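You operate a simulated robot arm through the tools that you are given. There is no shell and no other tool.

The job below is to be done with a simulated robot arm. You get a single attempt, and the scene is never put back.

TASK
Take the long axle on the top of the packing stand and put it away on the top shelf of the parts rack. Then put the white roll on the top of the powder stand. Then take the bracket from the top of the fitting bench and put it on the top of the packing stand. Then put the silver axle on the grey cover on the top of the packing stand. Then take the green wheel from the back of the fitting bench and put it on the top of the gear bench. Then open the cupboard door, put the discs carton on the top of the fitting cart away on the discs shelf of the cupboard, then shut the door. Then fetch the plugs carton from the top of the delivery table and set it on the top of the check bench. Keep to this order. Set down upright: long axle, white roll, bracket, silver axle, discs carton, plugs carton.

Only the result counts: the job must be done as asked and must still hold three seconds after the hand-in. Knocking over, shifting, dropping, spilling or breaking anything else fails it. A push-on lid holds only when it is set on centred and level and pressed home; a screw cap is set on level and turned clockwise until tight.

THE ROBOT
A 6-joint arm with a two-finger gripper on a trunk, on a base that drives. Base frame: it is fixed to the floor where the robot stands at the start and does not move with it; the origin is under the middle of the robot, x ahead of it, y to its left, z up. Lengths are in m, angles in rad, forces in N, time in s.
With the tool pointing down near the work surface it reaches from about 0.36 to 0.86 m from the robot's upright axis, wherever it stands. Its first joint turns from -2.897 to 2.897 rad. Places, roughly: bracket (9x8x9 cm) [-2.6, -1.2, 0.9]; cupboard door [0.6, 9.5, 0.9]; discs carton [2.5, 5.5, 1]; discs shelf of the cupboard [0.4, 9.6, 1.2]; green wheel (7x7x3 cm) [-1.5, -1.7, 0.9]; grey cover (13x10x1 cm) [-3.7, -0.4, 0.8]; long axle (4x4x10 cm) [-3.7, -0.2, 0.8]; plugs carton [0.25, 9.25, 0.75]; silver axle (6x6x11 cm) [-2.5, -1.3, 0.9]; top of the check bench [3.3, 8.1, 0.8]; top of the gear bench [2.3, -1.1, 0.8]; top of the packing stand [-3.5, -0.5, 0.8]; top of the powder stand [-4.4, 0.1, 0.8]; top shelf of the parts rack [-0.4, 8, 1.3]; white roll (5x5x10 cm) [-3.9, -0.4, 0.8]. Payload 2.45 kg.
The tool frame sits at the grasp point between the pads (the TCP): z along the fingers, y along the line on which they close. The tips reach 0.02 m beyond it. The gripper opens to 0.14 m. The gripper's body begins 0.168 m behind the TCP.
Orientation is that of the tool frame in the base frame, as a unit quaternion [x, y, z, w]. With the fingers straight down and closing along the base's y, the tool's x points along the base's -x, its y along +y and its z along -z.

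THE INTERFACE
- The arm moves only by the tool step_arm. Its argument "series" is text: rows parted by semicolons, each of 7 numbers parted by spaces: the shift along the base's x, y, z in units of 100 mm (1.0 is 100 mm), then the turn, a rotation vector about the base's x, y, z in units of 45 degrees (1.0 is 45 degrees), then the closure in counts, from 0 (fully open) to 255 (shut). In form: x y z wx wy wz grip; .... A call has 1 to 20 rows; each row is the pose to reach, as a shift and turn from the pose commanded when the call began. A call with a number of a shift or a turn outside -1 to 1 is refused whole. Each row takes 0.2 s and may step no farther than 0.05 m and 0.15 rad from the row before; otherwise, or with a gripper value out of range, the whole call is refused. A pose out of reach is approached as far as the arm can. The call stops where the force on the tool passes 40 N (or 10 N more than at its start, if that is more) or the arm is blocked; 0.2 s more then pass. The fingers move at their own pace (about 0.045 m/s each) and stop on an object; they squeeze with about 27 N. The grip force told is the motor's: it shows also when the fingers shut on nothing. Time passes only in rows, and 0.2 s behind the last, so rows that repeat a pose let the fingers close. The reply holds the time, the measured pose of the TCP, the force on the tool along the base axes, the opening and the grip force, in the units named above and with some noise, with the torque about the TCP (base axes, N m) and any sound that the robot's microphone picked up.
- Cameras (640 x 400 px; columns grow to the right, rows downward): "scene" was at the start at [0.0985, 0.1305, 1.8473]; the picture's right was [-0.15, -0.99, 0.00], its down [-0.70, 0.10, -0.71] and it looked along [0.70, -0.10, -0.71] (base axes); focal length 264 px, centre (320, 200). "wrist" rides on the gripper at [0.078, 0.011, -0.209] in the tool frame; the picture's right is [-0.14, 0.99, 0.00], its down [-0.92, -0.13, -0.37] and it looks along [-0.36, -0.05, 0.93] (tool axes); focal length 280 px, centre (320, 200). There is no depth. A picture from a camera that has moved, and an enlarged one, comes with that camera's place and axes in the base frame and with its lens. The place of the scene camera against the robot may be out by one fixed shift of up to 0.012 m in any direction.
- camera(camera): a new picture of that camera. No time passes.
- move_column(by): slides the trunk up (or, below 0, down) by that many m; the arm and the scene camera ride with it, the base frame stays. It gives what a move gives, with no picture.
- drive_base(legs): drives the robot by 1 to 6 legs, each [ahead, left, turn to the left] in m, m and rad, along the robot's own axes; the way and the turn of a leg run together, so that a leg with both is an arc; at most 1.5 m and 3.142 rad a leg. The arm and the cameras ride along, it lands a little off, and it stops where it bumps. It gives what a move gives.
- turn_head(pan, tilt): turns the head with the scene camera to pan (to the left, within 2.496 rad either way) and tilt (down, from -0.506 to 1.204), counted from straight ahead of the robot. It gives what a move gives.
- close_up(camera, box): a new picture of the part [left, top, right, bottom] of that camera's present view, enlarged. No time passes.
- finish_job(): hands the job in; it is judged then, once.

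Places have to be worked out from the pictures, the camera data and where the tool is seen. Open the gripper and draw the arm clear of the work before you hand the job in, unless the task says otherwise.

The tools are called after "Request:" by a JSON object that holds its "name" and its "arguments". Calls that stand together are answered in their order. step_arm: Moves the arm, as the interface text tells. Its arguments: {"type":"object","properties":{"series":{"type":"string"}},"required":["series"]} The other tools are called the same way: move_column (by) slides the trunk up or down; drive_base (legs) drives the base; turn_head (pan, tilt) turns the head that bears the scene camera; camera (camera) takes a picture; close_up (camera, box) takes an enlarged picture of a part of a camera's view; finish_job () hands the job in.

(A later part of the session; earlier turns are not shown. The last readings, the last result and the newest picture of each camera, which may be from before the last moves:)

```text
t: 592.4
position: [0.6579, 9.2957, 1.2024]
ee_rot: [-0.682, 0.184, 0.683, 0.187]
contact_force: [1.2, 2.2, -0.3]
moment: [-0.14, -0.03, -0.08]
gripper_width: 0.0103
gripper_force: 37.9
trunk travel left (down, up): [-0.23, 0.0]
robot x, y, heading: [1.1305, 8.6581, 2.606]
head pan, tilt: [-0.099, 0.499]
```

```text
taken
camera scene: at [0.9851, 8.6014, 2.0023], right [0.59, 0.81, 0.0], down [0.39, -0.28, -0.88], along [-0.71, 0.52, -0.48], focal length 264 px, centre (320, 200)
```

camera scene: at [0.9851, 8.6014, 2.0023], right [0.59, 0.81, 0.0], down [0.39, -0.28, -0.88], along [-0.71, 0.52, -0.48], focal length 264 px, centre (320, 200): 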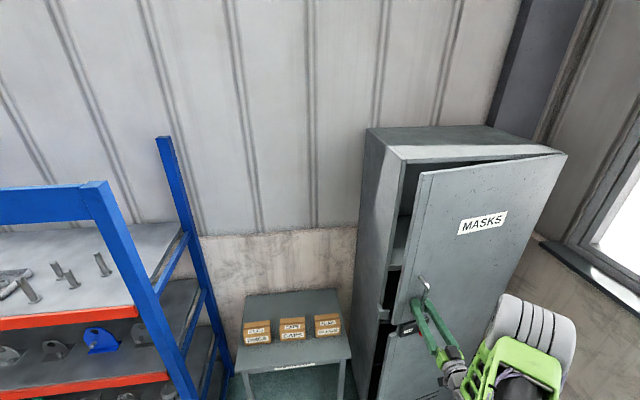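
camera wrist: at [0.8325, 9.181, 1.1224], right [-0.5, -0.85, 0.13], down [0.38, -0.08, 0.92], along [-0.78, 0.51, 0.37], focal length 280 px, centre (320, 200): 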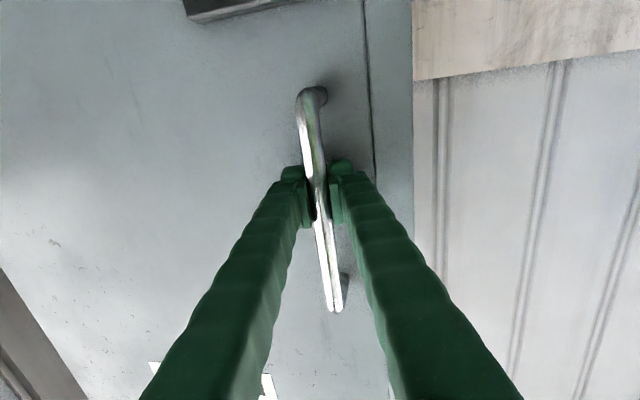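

The door opens with almost no force, so the hinge estimate is good. I'll continue along the arc to 30°, then check.

Request:
{"name": "step_arm", "arguments": {"series": "0.223 -0.05 0 0 0 0 255; 0.446 -0.095 0 0 0 0 255; 0.67 -0.124 0 0 0 0 255; 0.898 -0.149 0 0 0 0 255; 0.898 -0.149 0 0 0 0 255"}}

Request:
{"name": "step_arm", "arguments": {"series": "0.228 -0.01 0 0 0 0 255; 0.456 -0.015 0 0 0 0 255; 0.684 -0.006 0 0 0 0 255; 0.912 0.009 0 0 0 0 255; 0.912 0.009 0 0 0 0 255"}}

Request:
{"name": "camera", "arguments": {"camera": "scene"}}

Request:
{"name": "camera", "arguments": {"camera": "wrist"}}

```text
t: 593.6
position: [0.7483, 9.2846, 1.202]
ee_rot: [-0.682, 0.184, 0.683, 0.187]
contact_force: [0.2, 20.5, 1.8]
moment: [0.02, -0.1, 0.24]
gripper_width: 0.0103
gripper_force: 37.3
trunk travel left (down, up): [-0.23, 0.0]
robot x, y, heading: [1.1276, 8.6607, 2.604]
head pan, tilt: [-0.099, 0.499]
```

```text
t: 594.4
position: [0.8136, 9.2856, 1.202]
ee_rot: [-0.68, 0.186, 0.683, 0.192]
contact_force: [-1.1, 12.1, -4.8]
moment: [-0.48, -0.23, -0.16]
gripper_width: 0.0102
gripper_force: 37.8
trunk travel left (down, up): [-0.23, 0.0]
robot x, y, heading: [1.1301, 8.6596, 2.609]
head pan, tilt: [-0.099, 0.499]
stopped in row 3: the force on the tool passed its limit at 41 N (the readings are from after the stop); the commanded pose is now the measured one
```

```text
taken
camera scene: at [0.9845, 8.6042, 2.0021], right [0.59, 0.8, 0.0], down [0.39, -0.29, -0.88], along [-0.71, 0.52, -0.48], focal length 264 px, centre (320, 200)
```

scene: 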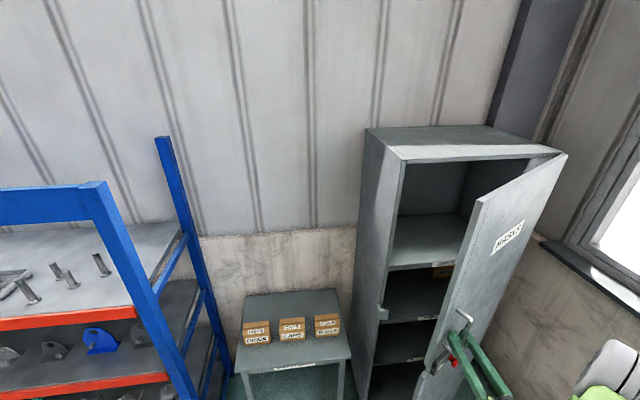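

```text
taken
camera wrist: at [0.9868, 9.1695, 1.1215], right [-0.51, -0.85, 0.13], down [0.38, -0.09, 0.92], along [-0.77, 0.52, 0.37], focal length 280 px, centre (320, 200)
```

wrist: 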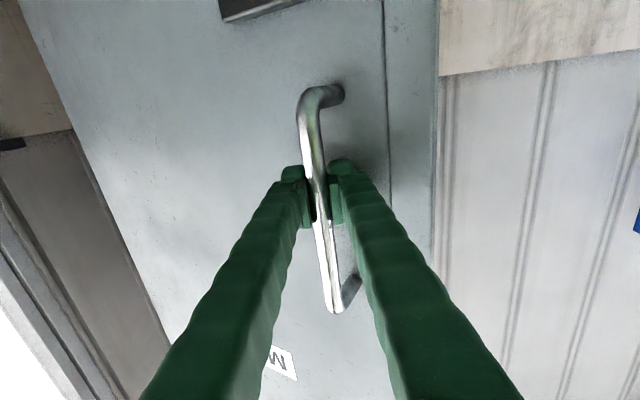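

The force pushed toward +y, so the arc is tighter. Refitting from the readings gives a hinge near (0.758,9.745) with a radius of 0.46 m, and the door is at about 31°. I'll continue on the corrected arc.

Request:
{"name": "step_arm", "arguments": {"series": "0 0.02 0 0 0 0 255; 0.2 0.045 0 0 0 0 255; 0.4 0.094 0 0 0 0 255; 0.6 0.14 0 0 0 0 255; 0.789 0.195 0 0 0 0 255; 0.789 0.195 0 0 0 0 255"}}

```text
t: 595.8
position: [0.8903, 9.2999, 1.2019]
ee_rot: [-0.681, 0.186, 0.682, 0.19]
contact_force: [5.1, -24.5, -24.6]
moment: [0.23, 0.25, -0.11]
gripper_width: 0.0103
gripper_force: 37.4
trunk travel left (down, up): [-0.23, 0.0]
robot x, y, heading: [1.1286, 8.6555, 2.607]
head pan, tilt: [-0.099, 0.499]
```

There's now some force toward -y and downward. I'll look before going on.

Request:
{"name": "camera", "arguments": {"camera": "wrist"}}

Request:
{"name": "camera", "arguments": {"camera": "scene"}}

```text
taken
camera wrist: at [1.0644, 9.1838, 1.1221], right [-0.5, -0.85, 0.13], down [0.38, -0.08, 0.92], along [-0.77, 0.52, 0.37], focal length 280 px, centre (320, 200)
```

wrist: 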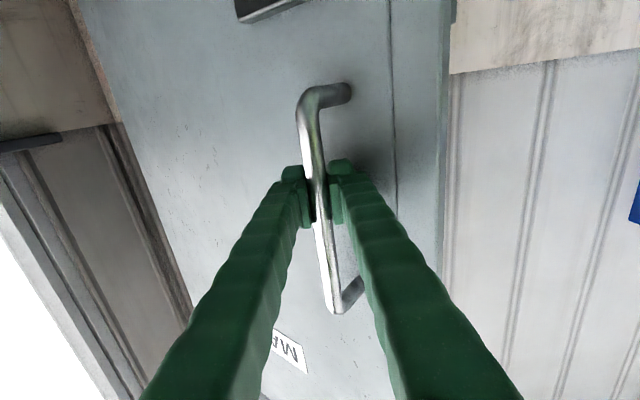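

```text
taken
camera scene: at [0.9848, 8.5993, 2.002], right [0.59, 0.81, 0.0], down [0.39, -0.28, -0.88], along [-0.71, 0.52, -0.48], focal length 264 px, centre (320, 200)
```

scene: 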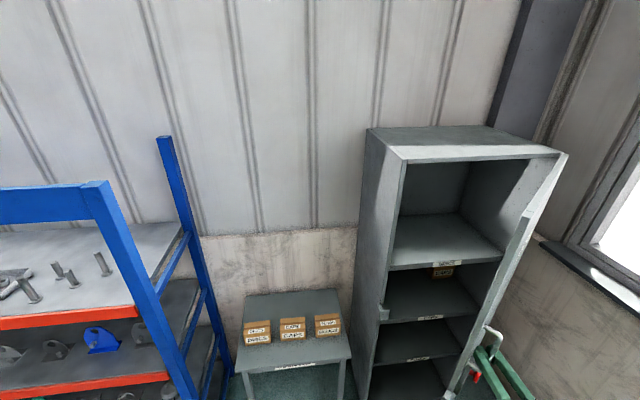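

The door is about 45° open and I can see the shelves inside. I'll use the refined hinge (0.767,9.773, R 0.49) and continue to about 65°.

Request:
{"name": "step_arm", "arguments": {"series": "0 -0.07 -0.04 0 0 0 255; 0.21 -0.01 -0.04 0 0 0 255; 0.421 0.074 -0.04 0 0 0 255; 0.62 0.155 -0.04 0 0 0 255; 0.816 0.238 -0.04 0 0 0 255; 0.816 0.238 -0.04 0 0 0 255"}}

```text
t: 597.2
position: [0.9715, 9.3275, 1.2024]
ee_rot: [-0.679, 0.185, 0.684, 0.193]
contact_force: [-4.6, 11.7, 25.1]
moment: [-0.53, -0.04, -0.01]
gripper_width: 0.0102
gripper_force: 37.5
trunk travel left (down, up): [-0.23, 0.0]
robot x, y, heading: [1.1307, 8.6604, 2.605]
head pan, tilt: [-0.099, 0.499]
```

Forces are modest. I'll restore the height and continue to about 60°.

Request:
{"name": "step_arm", "arguments": {"series": "0 0.02 0.03 0 0 0 255; 0.19 0.12 0.03 0 0 0 255; 0.379 0.217 0.03 0 0 0 255; 0.56 0.33 0.03 0 0 0 255; 0.74 0.447 0.03 0 0 0 255; 0.74 0.447 0.03 0 0 0 255"}}

Request:
{"name": "camera", "arguments": {"camera": "scene"}}

```text
t: 598.6
position: [1.0481, 9.3693, 1.2034]
ee_rot: [-0.68, 0.185, 0.684, 0.191]
contact_force: [9.7, -14.9, 4.0]
moment: [-0.22, -0.17, -0.15]
gripper_width: 0.0101
gripper_force: 37.1
trunk travel left (down, up): [-0.23, 0.0]
robot x, y, heading: [1.1288, 8.6604, 2.607]
head pan, tilt: [-0.099, 0.499]
```

```text
taken
camera scene: at [0.9864, 8.5983, 2.0023], right [0.59, 0.8, 0.0], down [0.38, -0.28, -0.88], along [-0.71, 0.52, -0.48], focal length 264 px, centre (320, 200)
```

scene: 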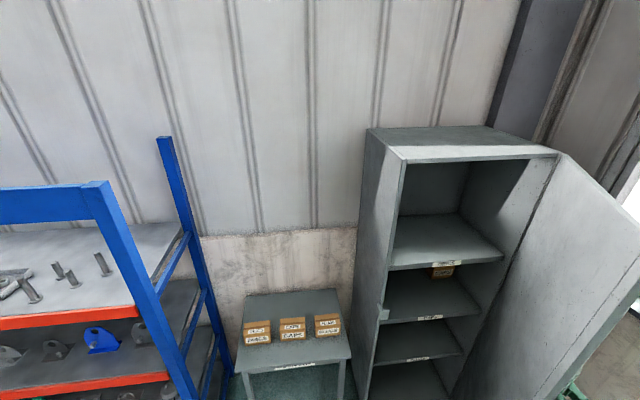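

The door is at about 58° and I want about 80–85° for clear access. I'll keep pulling along the same arc.

Request:
{"name": "step_arm", "arguments": {"series": "0 -0.02 0 0 0 0 255; 0.17 0.09 0 0 0 0 255; 0.339 0.2 0 0 0 0 255; 0.5 0.34 0 0 0 0 255; 0.654 0.489 0 0 0 0 255; 0.654 0.489 0 0 0 0 255"}}

Request:
{"name": "camera", "arguments": {"camera": "wrist"}}

```text
t: 600.0
position: [1.1122, 9.4206, 1.2014]
ee_rot: [-0.68, 0.185, 0.683, 0.191]
contact_force: [-3.7, 5.5, -2.0]
moment: [-0.05, -0.11, -0.09]
gripper_width: 0.0104
gripper_force: 36.9
trunk travel left (down, up): [-0.23, 0.0]
robot x, y, heading: [1.1269, 8.6614, 2.606]
head pan, tilt: [-0.099, 0.499]
```

```text
taken
camera wrist: at [1.2866, 9.3053, 1.1213], right [-0.51, -0.85, 0.13], down [0.38, -0.09, 0.92], along [-0.77, 0.52, 0.37], focal length 280 px, centre (320, 200)
```

wrist: 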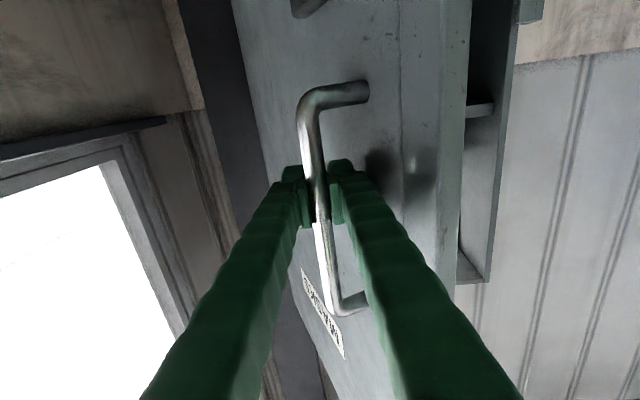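

About 68° and still nearly force-free. I'll go on another 10°.

Request:
{"name": "step_arm", "arguments": {"series": "0.15 0.165 0 0 0 0 255; 0.289 0.33 0 0 0 0 255; 0.42 0.495 0 0 0 0 255; 0.549 0.665 0 0 0 0 255; 0.549 0.665 0 0 0 0 255"}}

Request:
{"name": "camera", "arguments": {"camera": "wrist"}}

Request:
{"name": "camera", "arguments": {"camera": "scene"}}

```text
t: 601.2
position: [1.1691, 9.4863, 1.2024]
ee_rot: [-0.68, 0.186, 0.683, 0.191]
contact_force: [16.5, -12.4, -13.0]
moment: [0.23, -0.08, -0.05]
gripper_width: 0.0101
gripper_force: 37.0
trunk travel left (down, up): [-0.23, 0.0]
robot x, y, heading: [1.1296, 8.6582, 2.605]
head pan, tilt: [-0.099, 0.499]
```

```text
taken
camera wrist: at [1.3427, 9.3696, 1.1213], right [-0.51, -0.85, 0.13], down [0.38, -0.09, 0.92], along [-0.77, 0.52, 0.37], focal length 280 px, centre (320, 200)
```

wrist: 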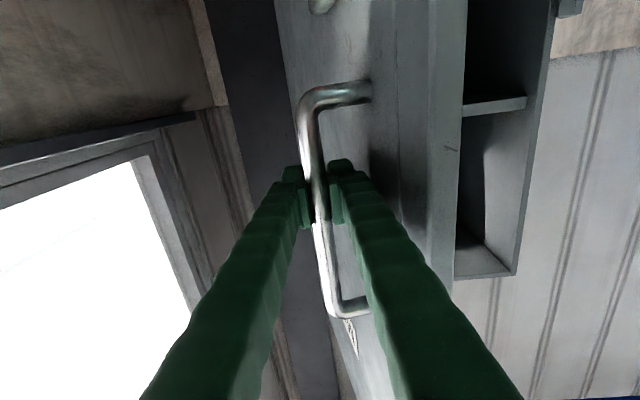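

```text
taken
camera scene: at [0.9878, 8.6008, 2.0024], right [0.59, 0.8, 0.0], down [0.38, -0.28, -0.88], along [-0.71, 0.52, -0.48], focal length 264 px, centre (320, 200)
```

scene: 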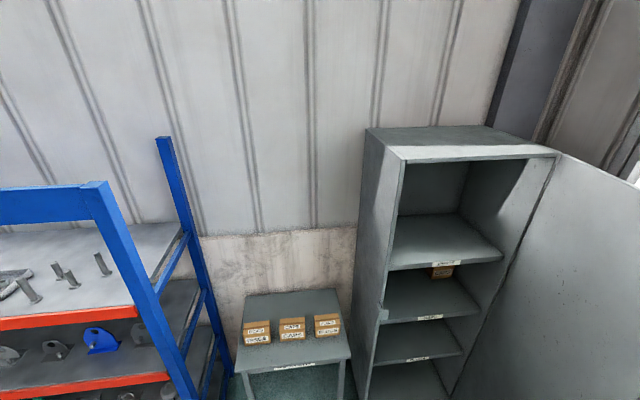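

The door is about 79° open, which is enough. I'll open the fingers a little and withdraw along the tool axis.

Request:
{"name": "step_arm", "arguments": {"series": "-0.01 0.01 0 0 0 0 225; -0.01 0.01 0 0 0 0 182; -0.01 0.01 0 0 0 0 182; -0.01 0.01 0 0 0 0 182; 0.2 -0.12 0 0 0 0 182; 0.5 -0.3 0 0 0 0 182; 0.8 -0.47 0 0 0 0 182; 0.95 -0.56 0 0 0 0 182; 0.95 -0.56 0 0 0 0 182"}}

Request:
{"name": "camera", "arguments": {"camera": "wrist"}}

```text
t: 603.2
position: [1.2615, 9.4297, 1.2028]
ee_rot: [-0.68, 0.185, 0.683, 0.192]
contact_force: [0.2, -0.5, -0.5]
moment: [0.03, 0.03, 0.03]
gripper_width: 0.04
gripper_force: 0.1
trunk travel left (down, up): [-0.23, 0.0]
robot x, y, heading: [1.131, 8.6615, 2.608]
head pan, tilt: [-0.099, 0.499]
```

```text
taken
camera wrist: at [1.4354, 9.3143, 1.1211], right [-0.51, -0.85, 0.13], down [0.38, -0.09, 0.92], along [-0.77, 0.52, 0.37], focal length 280 px, centre (320, 200)
```

wrist: 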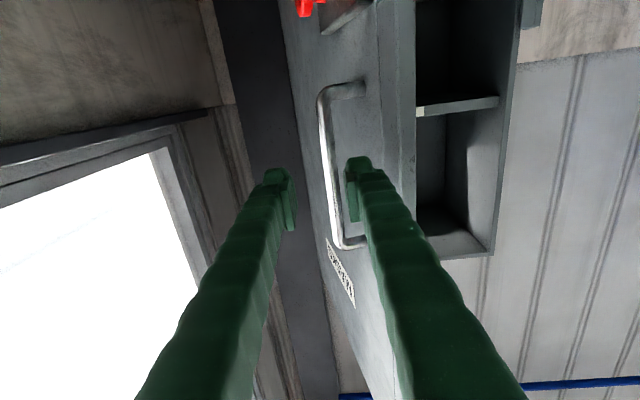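

The hand is free of the handle. I'll back the base away and zoom in on the shelf labels.

Request:
{"name": "drive_base", "arguments": {"legs": [[-0.45, 0, 0]]}}

Request:
{"name": "camera", "arguments": {"camera": "scene"}}

Request:
{"name": "close_up", "arguments": {"camera": "scene", "box": [310, 100, 500, 360]}}

```text
t: 605.9
position: [1.6506, 9.1986, 1.2023]
ee_rot: [-0.68, 0.182, 0.684, 0.189]
contact_force: [0.3, -0.4, 0.1]
moment: [-0.02, -0.04, 0.02]
gripper_width: 0.04
gripper_force: 0.0
trunk travel left (down, up): [-0.23, 0.0]
robot x, y, heading: [1.5249, 8.4327, 2.611]
head pan, tilt: [-0.099, 0.499]
```

```text
taken
camera scene: at [1.3799, 8.368, 2.0023], right [0.59, 0.81, 0.0], down [0.39, -0.28, -0.88], along [-0.71, 0.52, -0.48], focal length 264 px, centre (320, 200)
```

scene: 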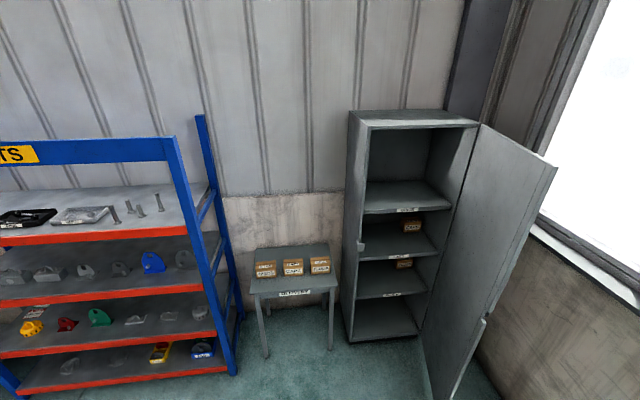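

```text
1.54 times, centred on (405, 230) of scene
camera zoom: at [1.3799, 8.368, 2.0023], right [0.59, 0.81, 0.0], down [0.39, -0.28, -0.88], along [-0.71, 0.52, -0.48], focal length 406 px, centre (189, 154)
```

zoom: 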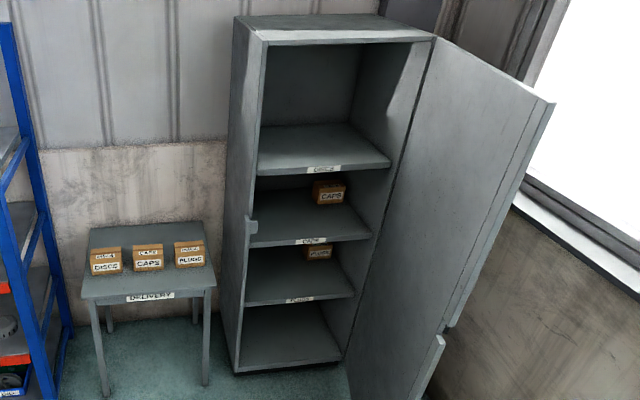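

Request:
{"name": "close_up", "arguments": {"camera": "scene", "box": [350, 190, 460, 310]}}

```text
3.33 times, centred on (405, 250) of scene
camera zoom: at [1.3799, 8.368, 2.0023], right [0.59, 0.81, 0.0], down [0.39, -0.28, -0.88], along [-0.71, 0.52, -0.48], focal length 879 px, centre (37, 33)
```

zoom: 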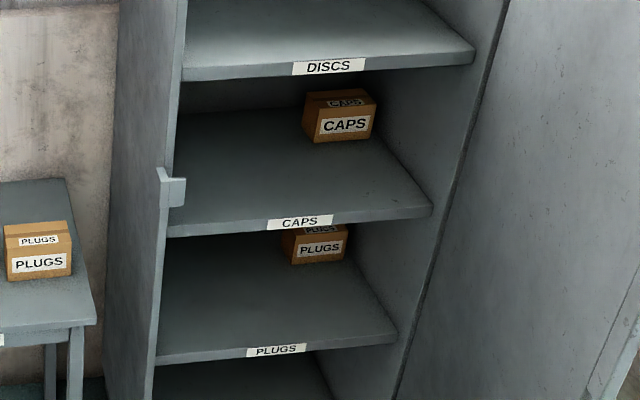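

Labels confirm it: the top shelf at z≈1.25 is DISCS and it is empty. I'd like the door a bit wider, so I'll bring the hand to the left of the door's edge and push it open from inside.

Request:
{"name": "step_arm", "arguments": {"series": "-0.33 -0.13 0 0 0 0 255; -0.66 -0.26 0 0 0 0 255; -0.99 -0.39 0 0 0 0 255; -0.99 -0.39 0 0 0 0 255"}}

Request:
{"name": "step_arm", "arguments": {"series": "-0.33 -0.13 0 0 0 0 255; -0.66 -0.26 0 0 0 0 255; -0.99 -0.39 0 0 0 0 255; -0.99 -0.39 0 0 0 0 255"}}

Request:
{"name": "step_arm", "arguments": {"series": "-0.33 -0.13 0 0 0 0 255; -0.66 -0.26 0 0 0 0 255; -0.99 -0.39 0 0 0 0 255; -0.99 -0.39 0 0 0 0 255"}}

Request:
{"name": "camera", "arguments": {"camera": "scene"}}

Request:
{"name": "camera", "arguments": {"camera": "wrist"}}

```text
t: 606.9
position: [1.5495, 9.1599, 1.2015]
ee_rot: [-0.68, 0.182, 0.684, 0.189]
contact_force: [-0.1, 0.7, -0.6]
moment: [0.04, 0.01, 0.01]
gripper_width: 0.0
gripper_force: 26.8
trunk travel left (down, up): [-0.23, 0.0]
robot x, y, heading: [1.5244, 8.4254, 2.607]
head pan, tilt: [-0.099, 0.499]
```

```text
t: 607.9
position: [1.4517, 9.1213, 1.2024]
ee_rot: [-0.681, 0.183, 0.684, 0.189]
contact_force: [0.4, 0.1, 0.6]
moment: [-0.02, -0.02, 0.05]
gripper_width: 0.0
gripper_force: 26.9
trunk travel left (down, up): [-0.23, 0.0]
robot x, y, heading: [1.5263, 8.4242, 2.612]
head pan, tilt: [-0.099, 0.499]
```

```text
t: 608.9
position: [1.3549, 9.0833, 1.2008]
ee_rot: [-0.681, 0.182, 0.684, 0.189]
contact_force: [0.4, 0.1, 0.4]
moment: [-0.01, 0.01, -0.01]
gripper_width: 0.0
gripper_force: 27.1
trunk travel left (down, up): [-0.23, 0.0]
robot x, y, heading: [1.5243, 8.4317, 2.616]
head pan, tilt: [-0.099, 0.499]
```

```text
taken
camera scene: at [1.3798, 8.3685, 2.0023], right [0.59, 0.81, 0.0], down [0.39, -0.28, -0.88], along [-0.71, 0.52, -0.48], focal length 264 px, centre (320, 200)
```

scene: 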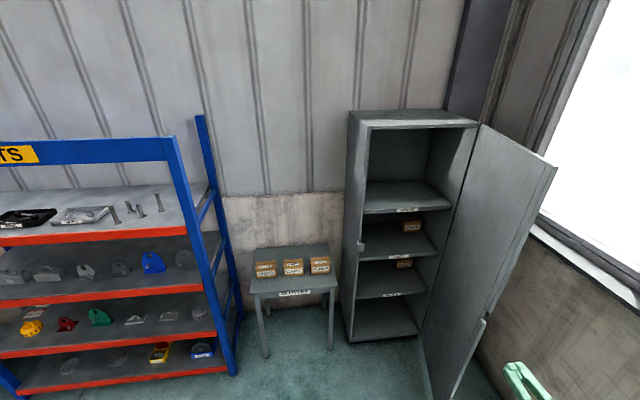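

```text
taken
camera wrist: at [1.5294, 8.9684, 1.1193], right [-0.5, -0.86, 0.13], down [0.38, -0.09, 0.92], along [-0.77, 0.51, 0.37], focal length 280 px, centre (320, 200)
```

wrist: 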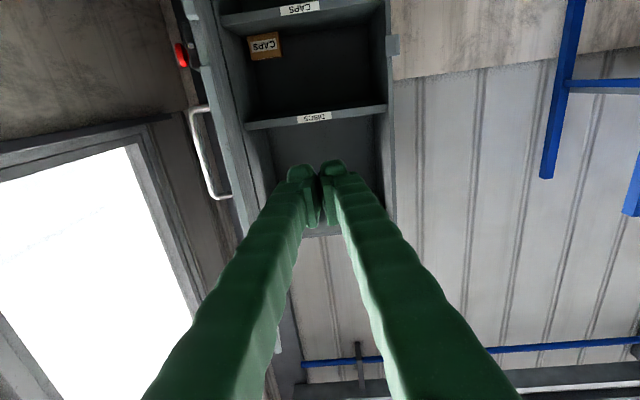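

The hand points into the opening left of the door edge. I'll drive 0.45 m ahead, which brings the fingertips inside the door's swing.

Request:
{"name": "drive_base", "arguments": {"legs": [[0.45, 0, 0]]}}

Request:
{"name": "camera", "arguments": {"camera": "wrist"}}

Request:
{"name": "camera", "arguments": {"camera": "scene"}}

```text
t: 611.7
position: [0.9708, 9.3147, 1.2008]
ee_rot: [-0.68, 0.186, 0.683, 0.191]
contact_force: [-0.3, 0.2, -0.8]
moment: [0.01, 0.0, -0.02]
gripper_width: 0.0
gripper_force: 27.5
trunk travel left (down, up): [-0.23, 0.0]
robot x, y, heading: [1.1342, 8.6597, 2.607]
head pan, tilt: [-0.099, 0.499]
```

```text
taken
camera wrist: at [1.143, 9.1985, 1.1191], right [-0.51, -0.85, 0.13], down [0.38, -0.09, 0.92], along [-0.77, 0.52, 0.37], focal length 280 px, centre (320, 200)
```

wrist: 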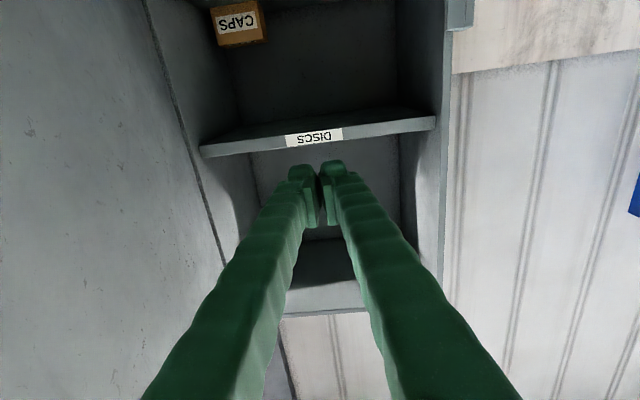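

```text
taken
camera scene: at [0.988, 8.5999, 2.0022], right [0.59, 0.8, 0.0], down [0.39, -0.28, -0.88], along [-0.71, 0.52, -0.48], focal length 264 px, centre (320, 200)
```

scene: 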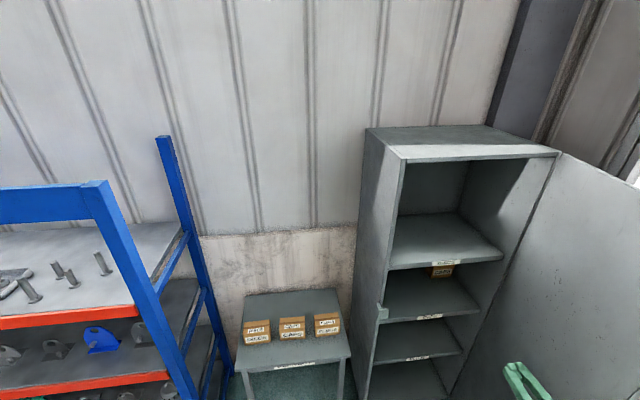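

The fingers are just inside the swing. I'll sweep right in small steps to push the door to about 90°.

Request:
{"name": "step_arm", "arguments": {"series": "0.16 0.28 0 0 0 0 255; 0.32 0.55 0 0 0 0 255; 0.45 0.78 0 0 0 0 255; 0.55 0.95 0 0 0 0 255; 0.55 0.95 0 0 0 0 255"}}

Request:
{"name": "step_arm", "arguments": {"series": "0.12 0.2 0 0 0 0 255; 0.24 0.4 0 0 0 0 255; 0.36 0.6 0 0 0 0 255; 0.48 0.8 0 0 0 0 255; 0.55 0.95 0 0 0 0 255; 0.55 0.95 0 0 0 0 255"}}

Request:
{"name": "camera", "arguments": {"camera": "scene"}}

```text
t: 612.9
position: [1.0237, 9.4084, 1.1993]
ee_rot: [-0.68, 0.186, 0.683, 0.192]
contact_force: [0.7, 0.0, -0.1]
moment: [-0.04, -0.02, -0.01]
gripper_width: 0.0
gripper_force: 26.8
trunk travel left (down, up): [-0.23, 0.0]
robot x, y, heading: [1.1303, 8.6575, 2.605]
head pan, tilt: [-0.099, 0.499]
```

```text
t: 614.3
position: [1.0798, 9.5039, 1.2001]
ee_rot: [-0.68, 0.185, 0.683, 0.19]
contact_force: [0.1, -0.3, 0.3]
moment: [0.0, 0.0, 0.0]
gripper_width: 0.0002
gripper_force: 26.4
trunk travel left (down, up): [-0.23, 0.0]
robot x, y, heading: [1.1345, 8.6603, 2.608]
head pan, tilt: [-0.099, 0.499]
```

```text
taken
camera scene: at [0.9888, 8.5992, 2.0023], right [0.59, 0.8, 0.0], down [0.39, -0.28, -0.88], along [-0.71, 0.52, -0.48], focal length 264 px, centre (320, 200)
```

scene: 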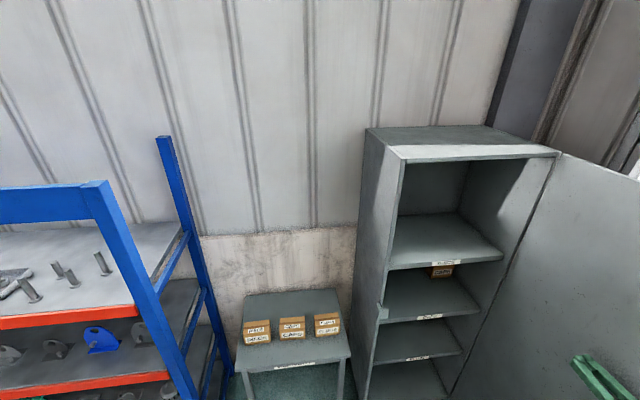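

No contact yet. I'll continue a further 9 cm slowly.

Request:
{"name": "step_arm", "arguments": {"series": "0.1 0.17 0 0 0 0 255; 0.2 0.34 0 0 0 0 255; 0.3 0.52 0 0 0 0 255; 0.4 0.69 0 0 0 0 255; 0.47 0.82 0 0 0 0 255; 0.47 0.82 0 0 0 0 255"}}

Request:
{"name": "camera", "arguments": {"camera": "wrist"}}

Request:
{"name": "camera", "arguments": {"camera": "scene"}}

```text
t: 615.7
position: [1.1187, 9.5639, 1.2067]
ee_rot: [-0.68, 0.187, 0.683, 0.192]
contact_force: [-0.8, 0.0, 0.2]
moment: [0.0, -0.01, -0.02]
gripper_width: 0.0
gripper_force: 26.8
out of reach, approached as far as the arm can: row 4, 5, 6
trunk travel left (down, up): [-0.23, 0.0]
robot x, y, heading: [1.1325, 8.6562, 2.612]
head pan, tilt: [-0.099, 0.499]
```

```text
taken
camera wrist: at [1.2913, 9.4481, 1.1248], right [-0.51, -0.85, 0.13], down [0.38, -0.09, 0.92], along [-0.77, 0.52, 0.37], focal length 280 px, centre (320, 200)
```

wrist: 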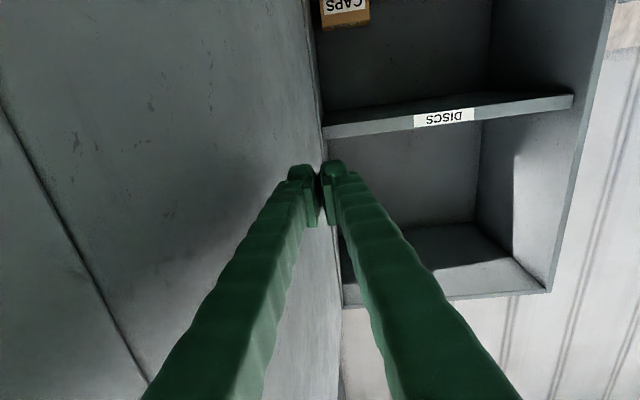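

```text
taken
camera scene: at [0.9887, 8.599, 2.0023], right [0.59, 0.8, 0.0], down [0.39, -0.28, -0.88], along [-0.71, 0.52, -0.48], focal length 264 px, centre (320, 200)
```

scene: 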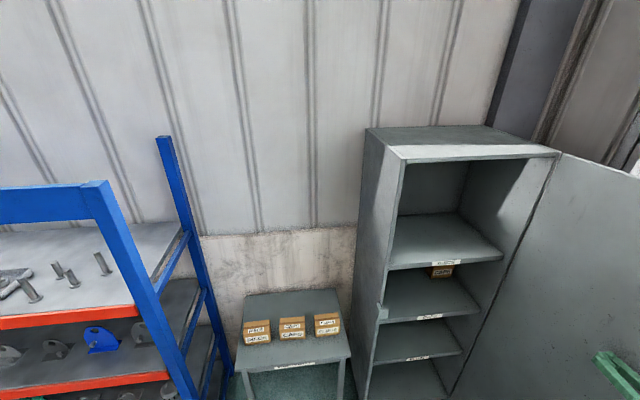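

The hand is at r≈8.84 without touching, so the door already stands at about 90°, which is plenty. I'll bring the hand back left, back off, and go for the discs carton on the fitting cart.

Request:
{"name": "step_arm", "arguments": {"series": "-0.16 -0.28 0 0 0 0 255; -0.32 -0.55 0 0 0 0 255; -0.45 -0.78 0 0 0 0 255; -0.55 -0.95 0 0 0 0 255; -0.55 -0.95 0 0 0 0 255"}}

Request:
{"name": "step_arm", "arguments": {"series": "-0.16 -0.28 0 0 0 0 255; -0.32 -0.55 0 0 0 0 255; -0.45 -0.78 0 0 0 0 255; -0.55 -0.95 0 0 0 0 255; -0.55 -0.95 0 0 0 0 255"}}

Request:
{"name": "drive_base", "arguments": {"legs": [[-0.6, 0, 0]]}}

Request:
{"name": "turn_head", "arguments": {"pan": 2.2, "tilt": 0.4}}

Request:
{"name": "camera", "arguments": {"camera": "scene"}}

```text
t: 616.9
position: [1.1105, 9.5609, 1.1946]
ee_rot: [-0.68, 0.183, 0.684, 0.19]
contact_force: [1.1, -0.3, 0.7]
moment: [-0.02, 0.02, 0.01]
gripper_width: 0.0
gripper_force: 27.0
out of reach, approached as far as the arm can: row 1, 2, 3, 4, 5
trunk travel left (down, up): [-0.23, 0.0]
robot x, y, heading: [1.1385, 8.6555, 2.605]
head pan, tilt: [-0.099, 0.499]
```

```text
t: 618.1
position: [1.1064, 9.559, 1.1856]
ee_rot: [-0.68, 0.184, 0.684, 0.19]
contact_force: [-0.2, -0.1, 0.8]
moment: [0.0, 0.01, 0.0]
gripper_width: 0.0
gripper_force: 26.6
out of reach, approached as far as the arm can: row 1, 2, 3, 4, 5
trunk travel left (down, up): [-0.23, 0.0]
robot x, y, heading: [1.1325, 8.6587, 2.612]
head pan, tilt: [-0.099, 0.499]
```

```text
t: 621.4
position: [1.6134, 9.257, 1.1872]
ee_rot: [-0.68, 0.184, 0.684, 0.191]
contact_force: [0.9, -1.1, 0.3]
moment: [-0.01, 0.0, 0.01]
gripper_width: 0.0
gripper_force: 27.2
trunk travel left (down, up): [-0.23, 0.0]
robot x, y, heading: [1.6445, 8.3558, 2.603]
head pan, tilt: [-0.099, 0.499]
```

```text
t: 623.5
position: [1.6127, 9.2576, 1.1872]
ee_rot: [-0.68, 0.184, 0.684, 0.19]
contact_force: [0.3, 0.0, 0.3]
moment: [-0.01, -0.02, 0.01]
gripper_width: 0.0
gripper_force: 26.9
trunk travel left (down, up): [-0.23, 0.0]
robot x, y, heading: [1.6422, 8.3593, 2.606]
head pan, tilt: [2.201, 0.4]
```

```text
taken
camera scene: at [1.578, 8.1516, 2.0114], right [-1.0, -0.09, 0.0], down [-0.04, 0.39, -0.92], along [0.09, -0.92, -0.39], focal length 264 px, centre (320, 200)
```

scene: 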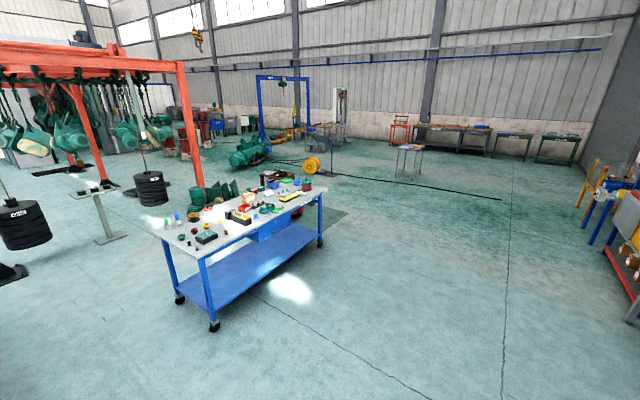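

The arm had reached its limit and didn't come back left, but backing off was clear. The fitting cart is in view at left. First I'll draw the hand straight in toward the robot to recover.

Request:
{"name": "step_arm", "arguments": {"series": "0 -0.2 0 0 0 0 255; 0 -0.4 0 0 0 0 255; 0 -0.6 0 0 0 0 255; 0 -0.8 0 0 0 0 255; 0 -0.8 0 0 0 0 255"}}

```text
t: 624.7
position: [1.6267, 9.2455, 1.173]
ee_rot: [-0.68, 0.182, 0.685, 0.188]
contact_force: [0.7, 0.1, 0.2]
moment: [0.0, -0.02, -0.01]
gripper_width: 0.0001
gripper_force: 27.2
out of reach, approached as far as the arm can: row 1, 2, 3, 4, 5
trunk travel left (down, up): [-0.23, 0.0]
robot x, y, heading: [1.6424, 8.3604, 2.604]
head pan, tilt: [2.201, 0.4]
```

It barely moves. I'll look at the arm's posture.

Request:
{"name": "turn_head", "arguments": {"pan": -0.7, "tilt": 0.8}}

Request:
{"name": "camera", "arguments": {"camera": "scene"}}

```text
t: 627.3
position: [1.6269, 9.2467, 1.1741]
ee_rot: [-0.68, 0.183, 0.684, 0.189]
contact_force: [0.4, -0.8, 0.5]
moment: [-0.01, 0.0, 0.01]
gripper_width: 0.0002
gripper_force: 26.9
trunk travel left (down, up): [-0.23, 0.0]
robot x, y, heading: [1.643, 8.3547, 2.605]
head pan, tilt: [-0.7, 0.799]
```

```text
taken
camera scene: at [1.5428, 8.32, 1.9763], right [0.94, 0.33, 0.0], down [0.24, -0.68, -0.7], along [-0.23, 0.66, -0.72], focal length 264 px, centre (320, 200)
```

scene: 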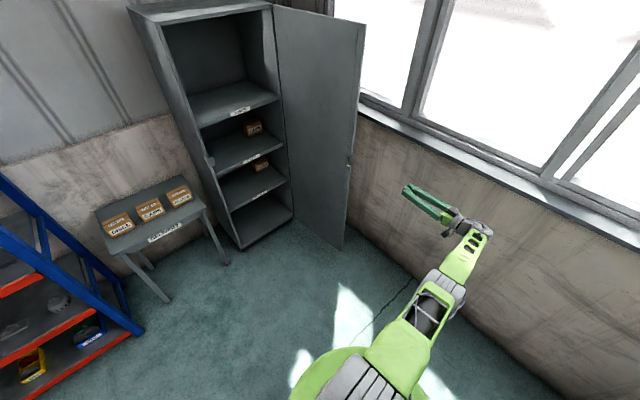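

The arm is stretched straight, a singular posture. Turning the tool toward the arm's own direction (clockwise) shortens the reach of the wrist, so I'll try that.

Request:
{"name": "step_arm", "arguments": {"series": "0 0 0 0 0 -0.166 255; 0 0 0 0 0 -0.333 255; 0 0 0 0 0 -0.5 255; 0 0 0 0 0 -0.666 255; 0 0 0 0 0 -0.833 255; 0 0 0 0 0 -1 255; 0 0 0 0 0 -1 255"}}

Request:
{"name": "camera", "arguments": {"camera": "scene"}}

```text
t: 628.9
position: [1.6674, 9.3831, 1.0333]
ee_rot: [-0.556, 0.43, 0.559, 0.439]
contact_force: [0.2, 0.2, 0.7]
moment: [-0.02, 0.0, 0.0]
gripper_width: 0.0001
gripper_force: 27.1
out of reach, approached as far as the arm can: row 1, 2, 3, 4, 5, 6, 7
trunk travel left (down, up): [-0.23, 0.0]
robot x, y, heading: [1.6435, 8.3579, 2.606]
head pan, tilt: [-0.7, 0.799]
```

```text
taken
camera scene: at [1.5432, 8.32, 1.9763], right [0.94, 0.33, 0.0], down [0.24, -0.68, -0.7], along [-0.23, 0.66, -0.72], focal length 264 px, centre (320, 200)
```

scene: 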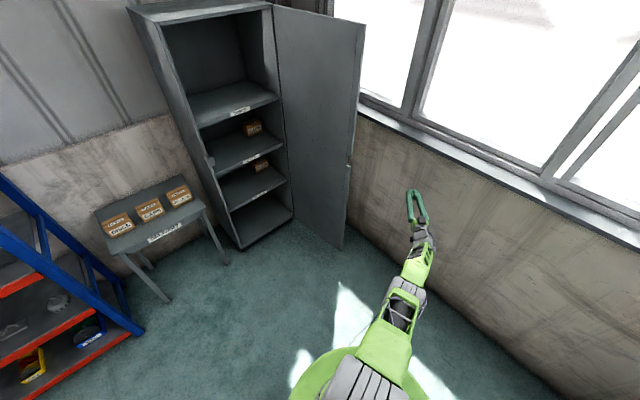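

The tool turned; now I'll command a pull straight in toward the robot with a slight rise.

Request:
{"name": "step_arm", "arguments": {"series": "0 -0.3 0.1 0 0 0 255; 0 -0.6 0.2 0 0 0 255; 0 -0.9 0.3 0 0 0 255; 0 -1 0.3 0 0 0 255; 0 -1 0.3 0 0 0 255; 0 -1 0.3 0 0 0 255"}}

```text
t: 630.3
position: [1.6857, 9.3786, 1.0331]
ee_rot: [-0.557, 0.429, 0.56, 0.438]
contact_force: [-0.3, 0.9, 0.7]
moment: [-0.01, 0.02, 0.0]
gripper_width: 0.0
gripper_force: 27.1
out of reach, approached as far as the arm can: row 1, 2, 3, 4, 5, 6
trunk travel left (down, up): [-0.23, 0.0]
robot x, y, heading: [1.6413, 8.3583, 2.609]
head pan, tilt: [-0.7, 0.799]
```

Still nearly straight but creeping. I'll hold an inward target over many rows so the elbow can start to bend.

Request:
{"name": "step_arm", "arguments": {"series": "0 -0.4 0 0 0 0 255; 0 -0.8 0 0 0 0 255; 0 -1 0 0 0 0 255; 0 -1 0 0 0 0 255; 0 -1 0 0 0 0 255; 0 -1 0 0 0 0 255; 0 -1 0 0 0 0 255; 0 -1 0 0 0 0 255; 0 -1 0 0 0 0 255; 0 -1 0 0 0 0 255; 0 -1 0 0 0 0 255; 0 -1 0 0 0 0 255; 0 -1 0 0 0 0 255; 0 -1 0 0 0 0 255; 0 -1 0 0 0 0 255; 0 -1 0 0 0 0 255; 0 -1 0 0 0 0 255; 0 -1 0 0 0 0 255; 0 -1 0 0 0 0 255; 0 -1 0 0 0 0 255"}}

Request:
{"name": "camera", "arguments": {"camera": "scene"}}

```text
t: 634.5
position: [1.7176, 9.3687, 1.0317]
ee_rot: [-0.557, 0.431, 0.558, 0.438]
contact_force: [0.1, -0.3, 0.8]
moment: [0.01, -0.01, 0.0]
gripper_width: 0.0
gripper_force: 27.5
out of reach, approached as far as the arm can: row 1, 2, 3, 4, 5, 6, 7, 8, 9, 10, 11, 12, 13, 14, 15, 16, 17, 18, 19, 20
trunk travel left (down, up): [-0.23, 0.0]
robot x, y, heading: [1.6461, 8.3541, 2.608]
head pan, tilt: [-0.7, 0.799]
```

```text
taken
camera scene: at [1.5429, 8.32, 1.9763], right [0.94, 0.33, 0.0], down [0.24, -0.68, -0.7], along [-0.23, 0.66, -0.72], focal length 264 px, centre (320, 200)
```

scene: 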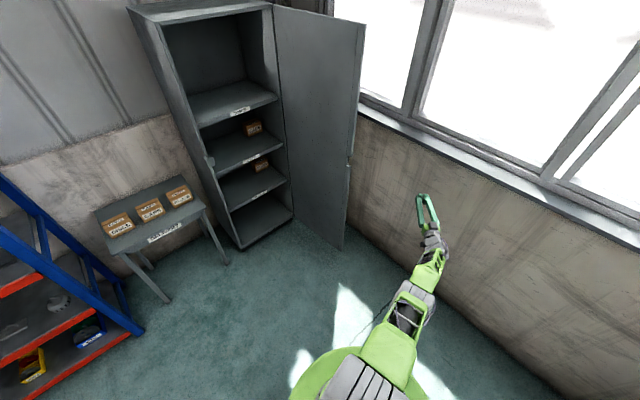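

It slid sideways rather than in. A downward move should bend the elbow the right way, so I'll command down and inward together.

Request:
{"name": "step_arm", "arguments": {"series": "0 0 -0.3 0 0 0 255; 0 -0.1 -0.6 0 0 0 255; 0 -0.2 -1 0 0 0 255; 0 -0.4 -1 0 0 0 255; 0 -0.6 -1 0 0 0 255; 0 -0.8 -1 0 0 0 255; 0 -1 -1 0 0 0 255; 0 -1 -1 0 0 0 255"}}

```text
t: 636.3
position: [1.7198, 9.2672, 0.9319]
ee_rot: [-0.558, 0.43, 0.559, 0.438]
contact_force: [-0.2, 0.3, -0.2]
moment: [-0.03, -0.02, -0.01]
gripper_width: 0.0
gripper_force: 26.9
out of reach, approached as far as the arm can: row 1, 2, 3, 4, 5
trunk travel left (down, up): [-0.23, 0.0]
robot x, y, heading: [1.6411, 8.36, 2.608]
head pan, tilt: [-0.7, 0.799]
```

Recovered: the elbow is bent again. I'll bring the hand in to the front of the robot in several moves.

Request:
{"name": "step_arm", "arguments": {"series": "-0.3 -0.35 0 0 0 0 255; -0.6 -0.7 0 0 0 0 255; -0.88 -1 0 0 0 0 255; -0.88 -1 0 0 0 0 255"}}

Request:
{"name": "step_arm", "arguments": {"series": "-0.3 -0.35 0 0 0 0 255; -0.6 -0.7 0 0 0 0 255; -0.88 -1 0 0 0 0 255; -0.88 -1 0 0 0 0 255"}}

Request:
{"name": "step_arm", "arguments": {"series": "-0.3 -0.35 0 0 0 0 200; -0.6 -0.7 0 0 0 0 150; -0.88 -1 0 0 0 0 100; -0.88 -1 0 0 0 0 60"}}

Request:
{"name": "camera", "arguments": {"camera": "scene"}}

```text
t: 637.3
position: [1.6287, 9.1659, 0.9329]
ee_rot: [-0.557, 0.431, 0.559, 0.438]
contact_force: [0.2, -0.3, -0.3]
moment: [0.0, 0.01, 0.01]
gripper_width: 0.0
gripper_force: 27.1
trunk travel left (down, up): [-0.23, 0.0]
robot x, y, heading: [1.644, 8.3554, 2.607]
head pan, tilt: [-0.7, 0.799]
```

```text
t: 638.3
position: [1.5418, 9.0659, 0.9347]
ee_rot: [-0.558, 0.43, 0.559, 0.437]
contact_force: [0.2, 0.4, 0.4]
moment: [-0.03, -0.02, -0.03]
gripper_width: 0.0001
gripper_force: 27.4
trunk travel left (down, up): [-0.23, 0.0]
robot x, y, heading: [1.6411, 8.3532, 2.606]
head pan, tilt: [-0.7, 0.799]
```

```text
t: 639.3
position: [1.4557, 8.9718, 0.9311]
ee_rot: [0.56, -0.43, -0.558, -0.436]
contact_force: [-0.2, -0.2, -0.8]
moment: [0.03, 0.0, 0.02]
gripper_width: 0.0837
gripper_force: 0.1
out of reach, approached as far as the arm can: row 3, 4
trunk travel left (down, up): [-0.23, 0.0]
robot x, y, heading: [1.6392, 8.3546, 2.603]
head pan, tilt: [-0.7, 0.799]
```

```text
taken
camera scene: at [1.5432, 8.32, 1.9763], right [0.94, 0.33, 0.0], down [0.24, -0.68, -0.7], along [-0.23, 0.66, -0.72], focal length 264 px, centre (320, 200)
```

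scene: 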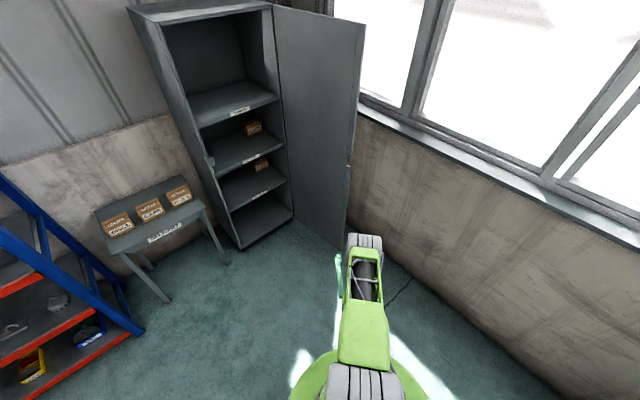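

Now I'll pitch the tool back down in two stages.

Request:
{"name": "step_arm", "arguments": {"series": "0 0 0 -0.161 -0.042 0 0; 0 0 0 -0.323 -0.083 0 0; 0 0 0 -0.484 -0.125 0 0; 0 0 0 -0.645 -0.167 0 0; 0 0 0 -0.807 -0.208 0 0; 0 0 0 -0.968 -0.25 0 0; 0 0 0 -0.968 -0.25 0 0"}}

Request:
{"name": "step_arm", "arguments": {"series": "0 0 0 -0.161 -0.042 0 0; 0 0 0 -0.323 -0.083 0 0; 0 0 0 -0.484 -0.125 0 0; 0 0 0 -0.645 -0.167 0 0; 0 0 0 -0.807 -0.208 0 0; 0 0 0 -0.968 -0.25 0 0; 0 0 0 -0.968 -0.25 0 0"}}

```text
t: 640.9
position: [1.453, 8.9714, 0.9316]
ee_rot: [0.731, -0.563, -0.303, -0.239]
contact_force: [0.2, -0.2, 0.5]
moment: [-0.01, 0.03, 0.01]
gripper_width: 0.1398
gripper_force: 0.0
trunk travel left (down, up): [-0.23, 0.0]
robot x, y, heading: [1.6426, 8.3596, 2.608]
head pan, tilt: [-0.7, 0.799]
```

```text
t: 642.5
position: [1.4542, 8.9702, 0.9317]
ee_rot: [0.793, -0.609, -0.001, -0.003]
contact_force: [0.2, 0.2, -0.6]
moment: [0.04, 0.01, 0.03]
gripper_width: 0.1399
gripper_force: 0.0
trunk travel left (down, up): [-0.23, 0.0]
robot x, y, heading: [1.6435, 8.3533, 2.607]
head pan, tilt: [-0.7, 0.799]
```

Tool down again. I'll bring it to the front, aligned with the robot, and lower the trunk.

Request:
{"name": "step_arm", "arguments": {"series": "-0.3 -0.35 0.2 0 0 0.16 0; -0.6 -0.7 0.4 0 0 0.33 0; -0.85 -1 0.5 0 0 0.5 0; -0.85 -1 0.5 0 0 0.5 0"}}

Request:
{"name": "step_arm", "arguments": {"series": "-0.3 -0.35 0.2 0 0 0.16 0; -0.6 -0.7 0.4 0 0 0.33 0; -0.85 -1 0.5 0 0 0.5 0; -0.85 -1 0.5 0 0 0.5 0"}}

Request:
{"name": "step_arm", "arguments": {"series": "-0.35 -0.35 0.2 0 0 0 0; -0.7 -0.7 0.4 0 0 0 0; -1 -1 0.6 0 0 0 0; -1 -1 0.6 0 0 0 0"}}

Request:
{"name": "move_column", "arguments": {"by": -0.13}}

Request:
{"name": "turn_head", "arguments": {"pan": 2.2, "tilt": 0.5}}

Request:
{"name": "close_up", "arguments": {"camera": "scene", "box": [140, 130, 340, 300]}}

```text
refused: row 1 steps farther than a row can; nothing moved
```

```text
refused: row 1 steps farther than a row can; nothing moved
```

```text
refused: row 1 steps farther than a row can; nothing moved
```

```text
t: 644.0
position: [1.4537, 8.9702, 0.8015]
ee_rot: [0.793, -0.609, -0.003, -0.004]
contact_force: [0.3, 0.1, 0.5]
moment: [-0.02, -0.03, 0.02]
gripper_width: 0.14
gripper_force: 0.1
trunk travel left (down, up): [-0.1, 0.13]
robot x, y, heading: [1.6411, 8.3567, 2.607]
head pan, tilt: [-0.7, 0.799]
```

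```text
t: 646.6
position: [1.4531, 8.9708, 0.8008]
ee_rot: [0.792, -0.61, -0.002, -0.004]
contact_force: [-0.4, 0.3, -0.5]
moment: [0.02, -0.02, -0.03]
gripper_width: 0.1399
gripper_force: 0.0
trunk travel left (down, up): [-0.1, 0.13]
robot x, y, heading: [1.6428, 8.355, 2.609]
head pan, tilt: [2.201, 0.499]
```

```text
2.35 times, centred on (240, 215) of scene
camera zoom: at [1.5779, 8.1533, 1.8723], right [-1.0, -0.09, 0.0], down [-0.04, 0.48, -0.88], along [0.08, -0.87, -0.48], focal length 621 px, centre (508, 165)
```

zoom: 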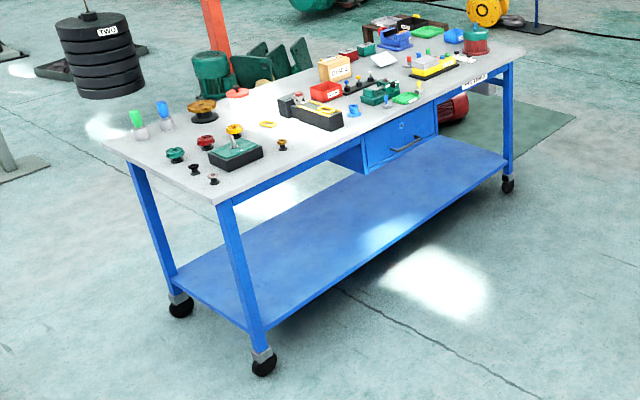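

The carton stands among clutter on the fitting cart. First I'll bring the arm to the front with smaller rows.

Request:
{"name": "step_arm", "arguments": {"series": "-0.25 -0.3 0.15 0 0 0.16 0; -0.5 -0.6 0.3 0 0 0.33 0; -0.75 -0.9 0.45 0 0 0.5 0; -0.75 -0.9 0.45 0 0 0.5 0"}}

Request:
{"name": "step_arm", "arguments": {"series": "-0.25 -0.3 0.15 0 0 0.16 0; -0.5 -0.6 0.3 0 0 0.33 0; -0.75 -0.9 0.45 0 0 0.5 0; -0.75 -0.9 0.45 0 0 0.5 0"}}

Request:
{"name": "step_arm", "arguments": {"series": "-0.25 -0.25 0.25 0 0 0 0; -0.5 -0.5 0.5 0 0 0 0; -0.75 -0.75 0.75 0 0 0 0; -1 -1 1 0 0 0 0; -1 -1 1 0 0 0 0"}}

```text
t: 647.6
position: [1.378, 8.8804, 0.8479]
ee_rot: [0.896, -0.443, -0.002, -0.004]
contact_force: [-0.2, -0.6, -0.1]
moment: [0.03, 0.02, 0.0]
gripper_width: 0.1401
gripper_force: 0.1
trunk travel left (down, up): [-0.1, 0.13]
robot x, y, heading: [1.6431, 8.3537, 2.61]
head pan, tilt: [2.201, 0.499]
```

```text
t: 648.6
position: [1.3036, 8.7902, 0.8924]
ee_rot: [0.966, -0.26, -0.004, -0.002]
contact_force: [0.3, -0.1, -0.7]
moment: [0.01, -0.02, -0.01]
gripper_width: 0.1402
gripper_force: 0.1
trunk travel left (down, up): [-0.1, 0.13]
robot x, y, heading: [1.641, 8.3601, 2.604]
head pan, tilt: [2.201, 0.499]
```

```text
t: 649.8
position: [1.2026, 8.6901, 0.9925]
ee_rot: [0.966, -0.26, -0.003, -0.003]
contact_force: [-0.7, -0.4, 0.0]
moment: [-0.04, -0.02, 0.0]
gripper_width: 0.1402
gripper_force: 0.0
trunk travel left (down, up): [-0.1, 0.13]
robot x, y, heading: [1.6434, 8.357, 2.606]
head pan, tilt: [2.201, 0.499]
```

The arm is back in a good posture. The cart's long side faces about heading -0.52, with the carton near (2.57,5.68). I'll turn and drive round to stand in front of that side.

Request:
{"name": "drive_base", "arguments": {"legs": [[0, 0, -3.126], [0, -0.93, 0], [0, -0.92, 0], [0.75, 0, 0]]}}

Request:
{"name": "turn_head", "arguments": {"pan": 0, "tilt": 0.6}}

Request:
{"name": "camera", "arguments": {"camera": "scene"}}

Request:
{"name": "close_up", "arguments": {"camera": "scene", "box": [200, 130, 440, 290]}}

```text
t: 677.2
position: [1.7769, 6.0481, 0.9917]
ee_rot: [0.265, 0.964, -0.002, 0.003]
contact_force: [0.5, -0.3, 0.0]
moment: [-0.02, 0.01, -0.03]
gripper_width: 0.14
gripper_force: 0.1
trunk travel left (down, up): [-0.1, 0.13]
robot x, y, heading: [1.3418, 6.3898, -0.546]
head pan, tilt: [2.201, 0.499]
```

```text
t: 679.3
position: [1.7772, 6.0482, 0.9917]
ee_rot: [0.266, 0.964, -0.003, 0.004]
contact_force: [0.3, -0.3, 0.4]
moment: [0.0, 0.04, 0.0]
gripper_width: 0.1402
gripper_force: 0.0
trunk travel left (down, up): [-0.1, 0.13]
robot x, y, heading: [1.3444, 6.3916, -0.549]
head pan, tilt: [0.0, 0.6]
```

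```text
taken
camera scene: at [1.5067, 6.4578, 1.8632], right [-0.52, -0.85, 0.0], down [-0.48, 0.29, -0.83], along [0.7, -0.43, -0.56], focal length 264 px, centre (320, 200)
```

scene: 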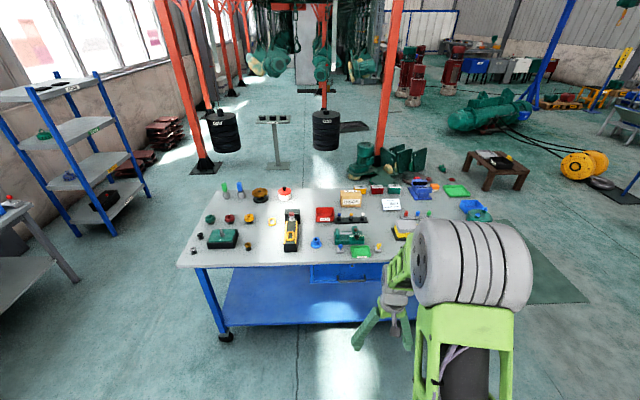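

```text
2.50 times, centred on (320, 210) of scene
camera zoom: at [1.5067, 6.4578, 1.8632], right [-0.52, -0.85, 0.0], down [-0.48, 0.29, -0.83], along [0.7, -0.43, -0.56], focal length 660 px, centre (320, 175)
```

zoom: 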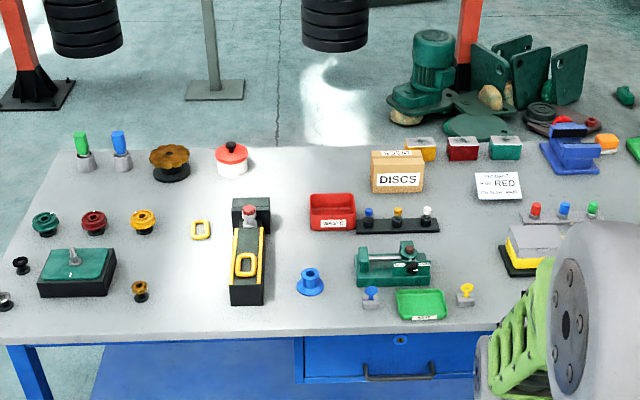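

The DISCS carton stands at the back of the cart, with a lamp strip in front of it, a card on its right and small boxes behind it. I'll zoom in to measure it.

Request:
{"name": "close_up", "arguments": {"camera": "scene", "box": [310, 170, 410, 240]}}

```text
5.71 times, centred on (360, 205) of scene
camera zoom: at [1.5067, 6.4578, 1.8632], right [-0.52, -0.85, 0.0], down [-0.48, 0.29, -0.83], along [0.7, -0.43, -0.56], focal length 1508 px, centre (91, 171)
```

zoom: 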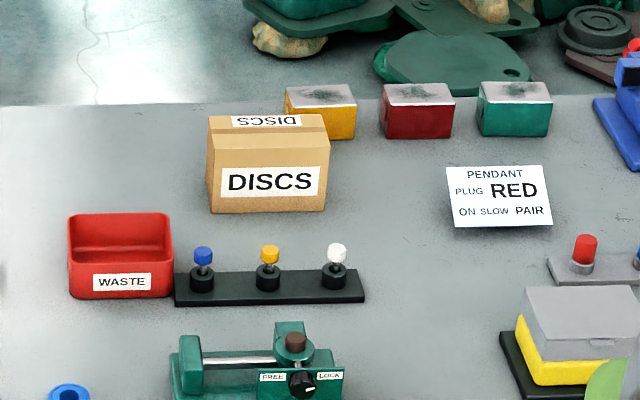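

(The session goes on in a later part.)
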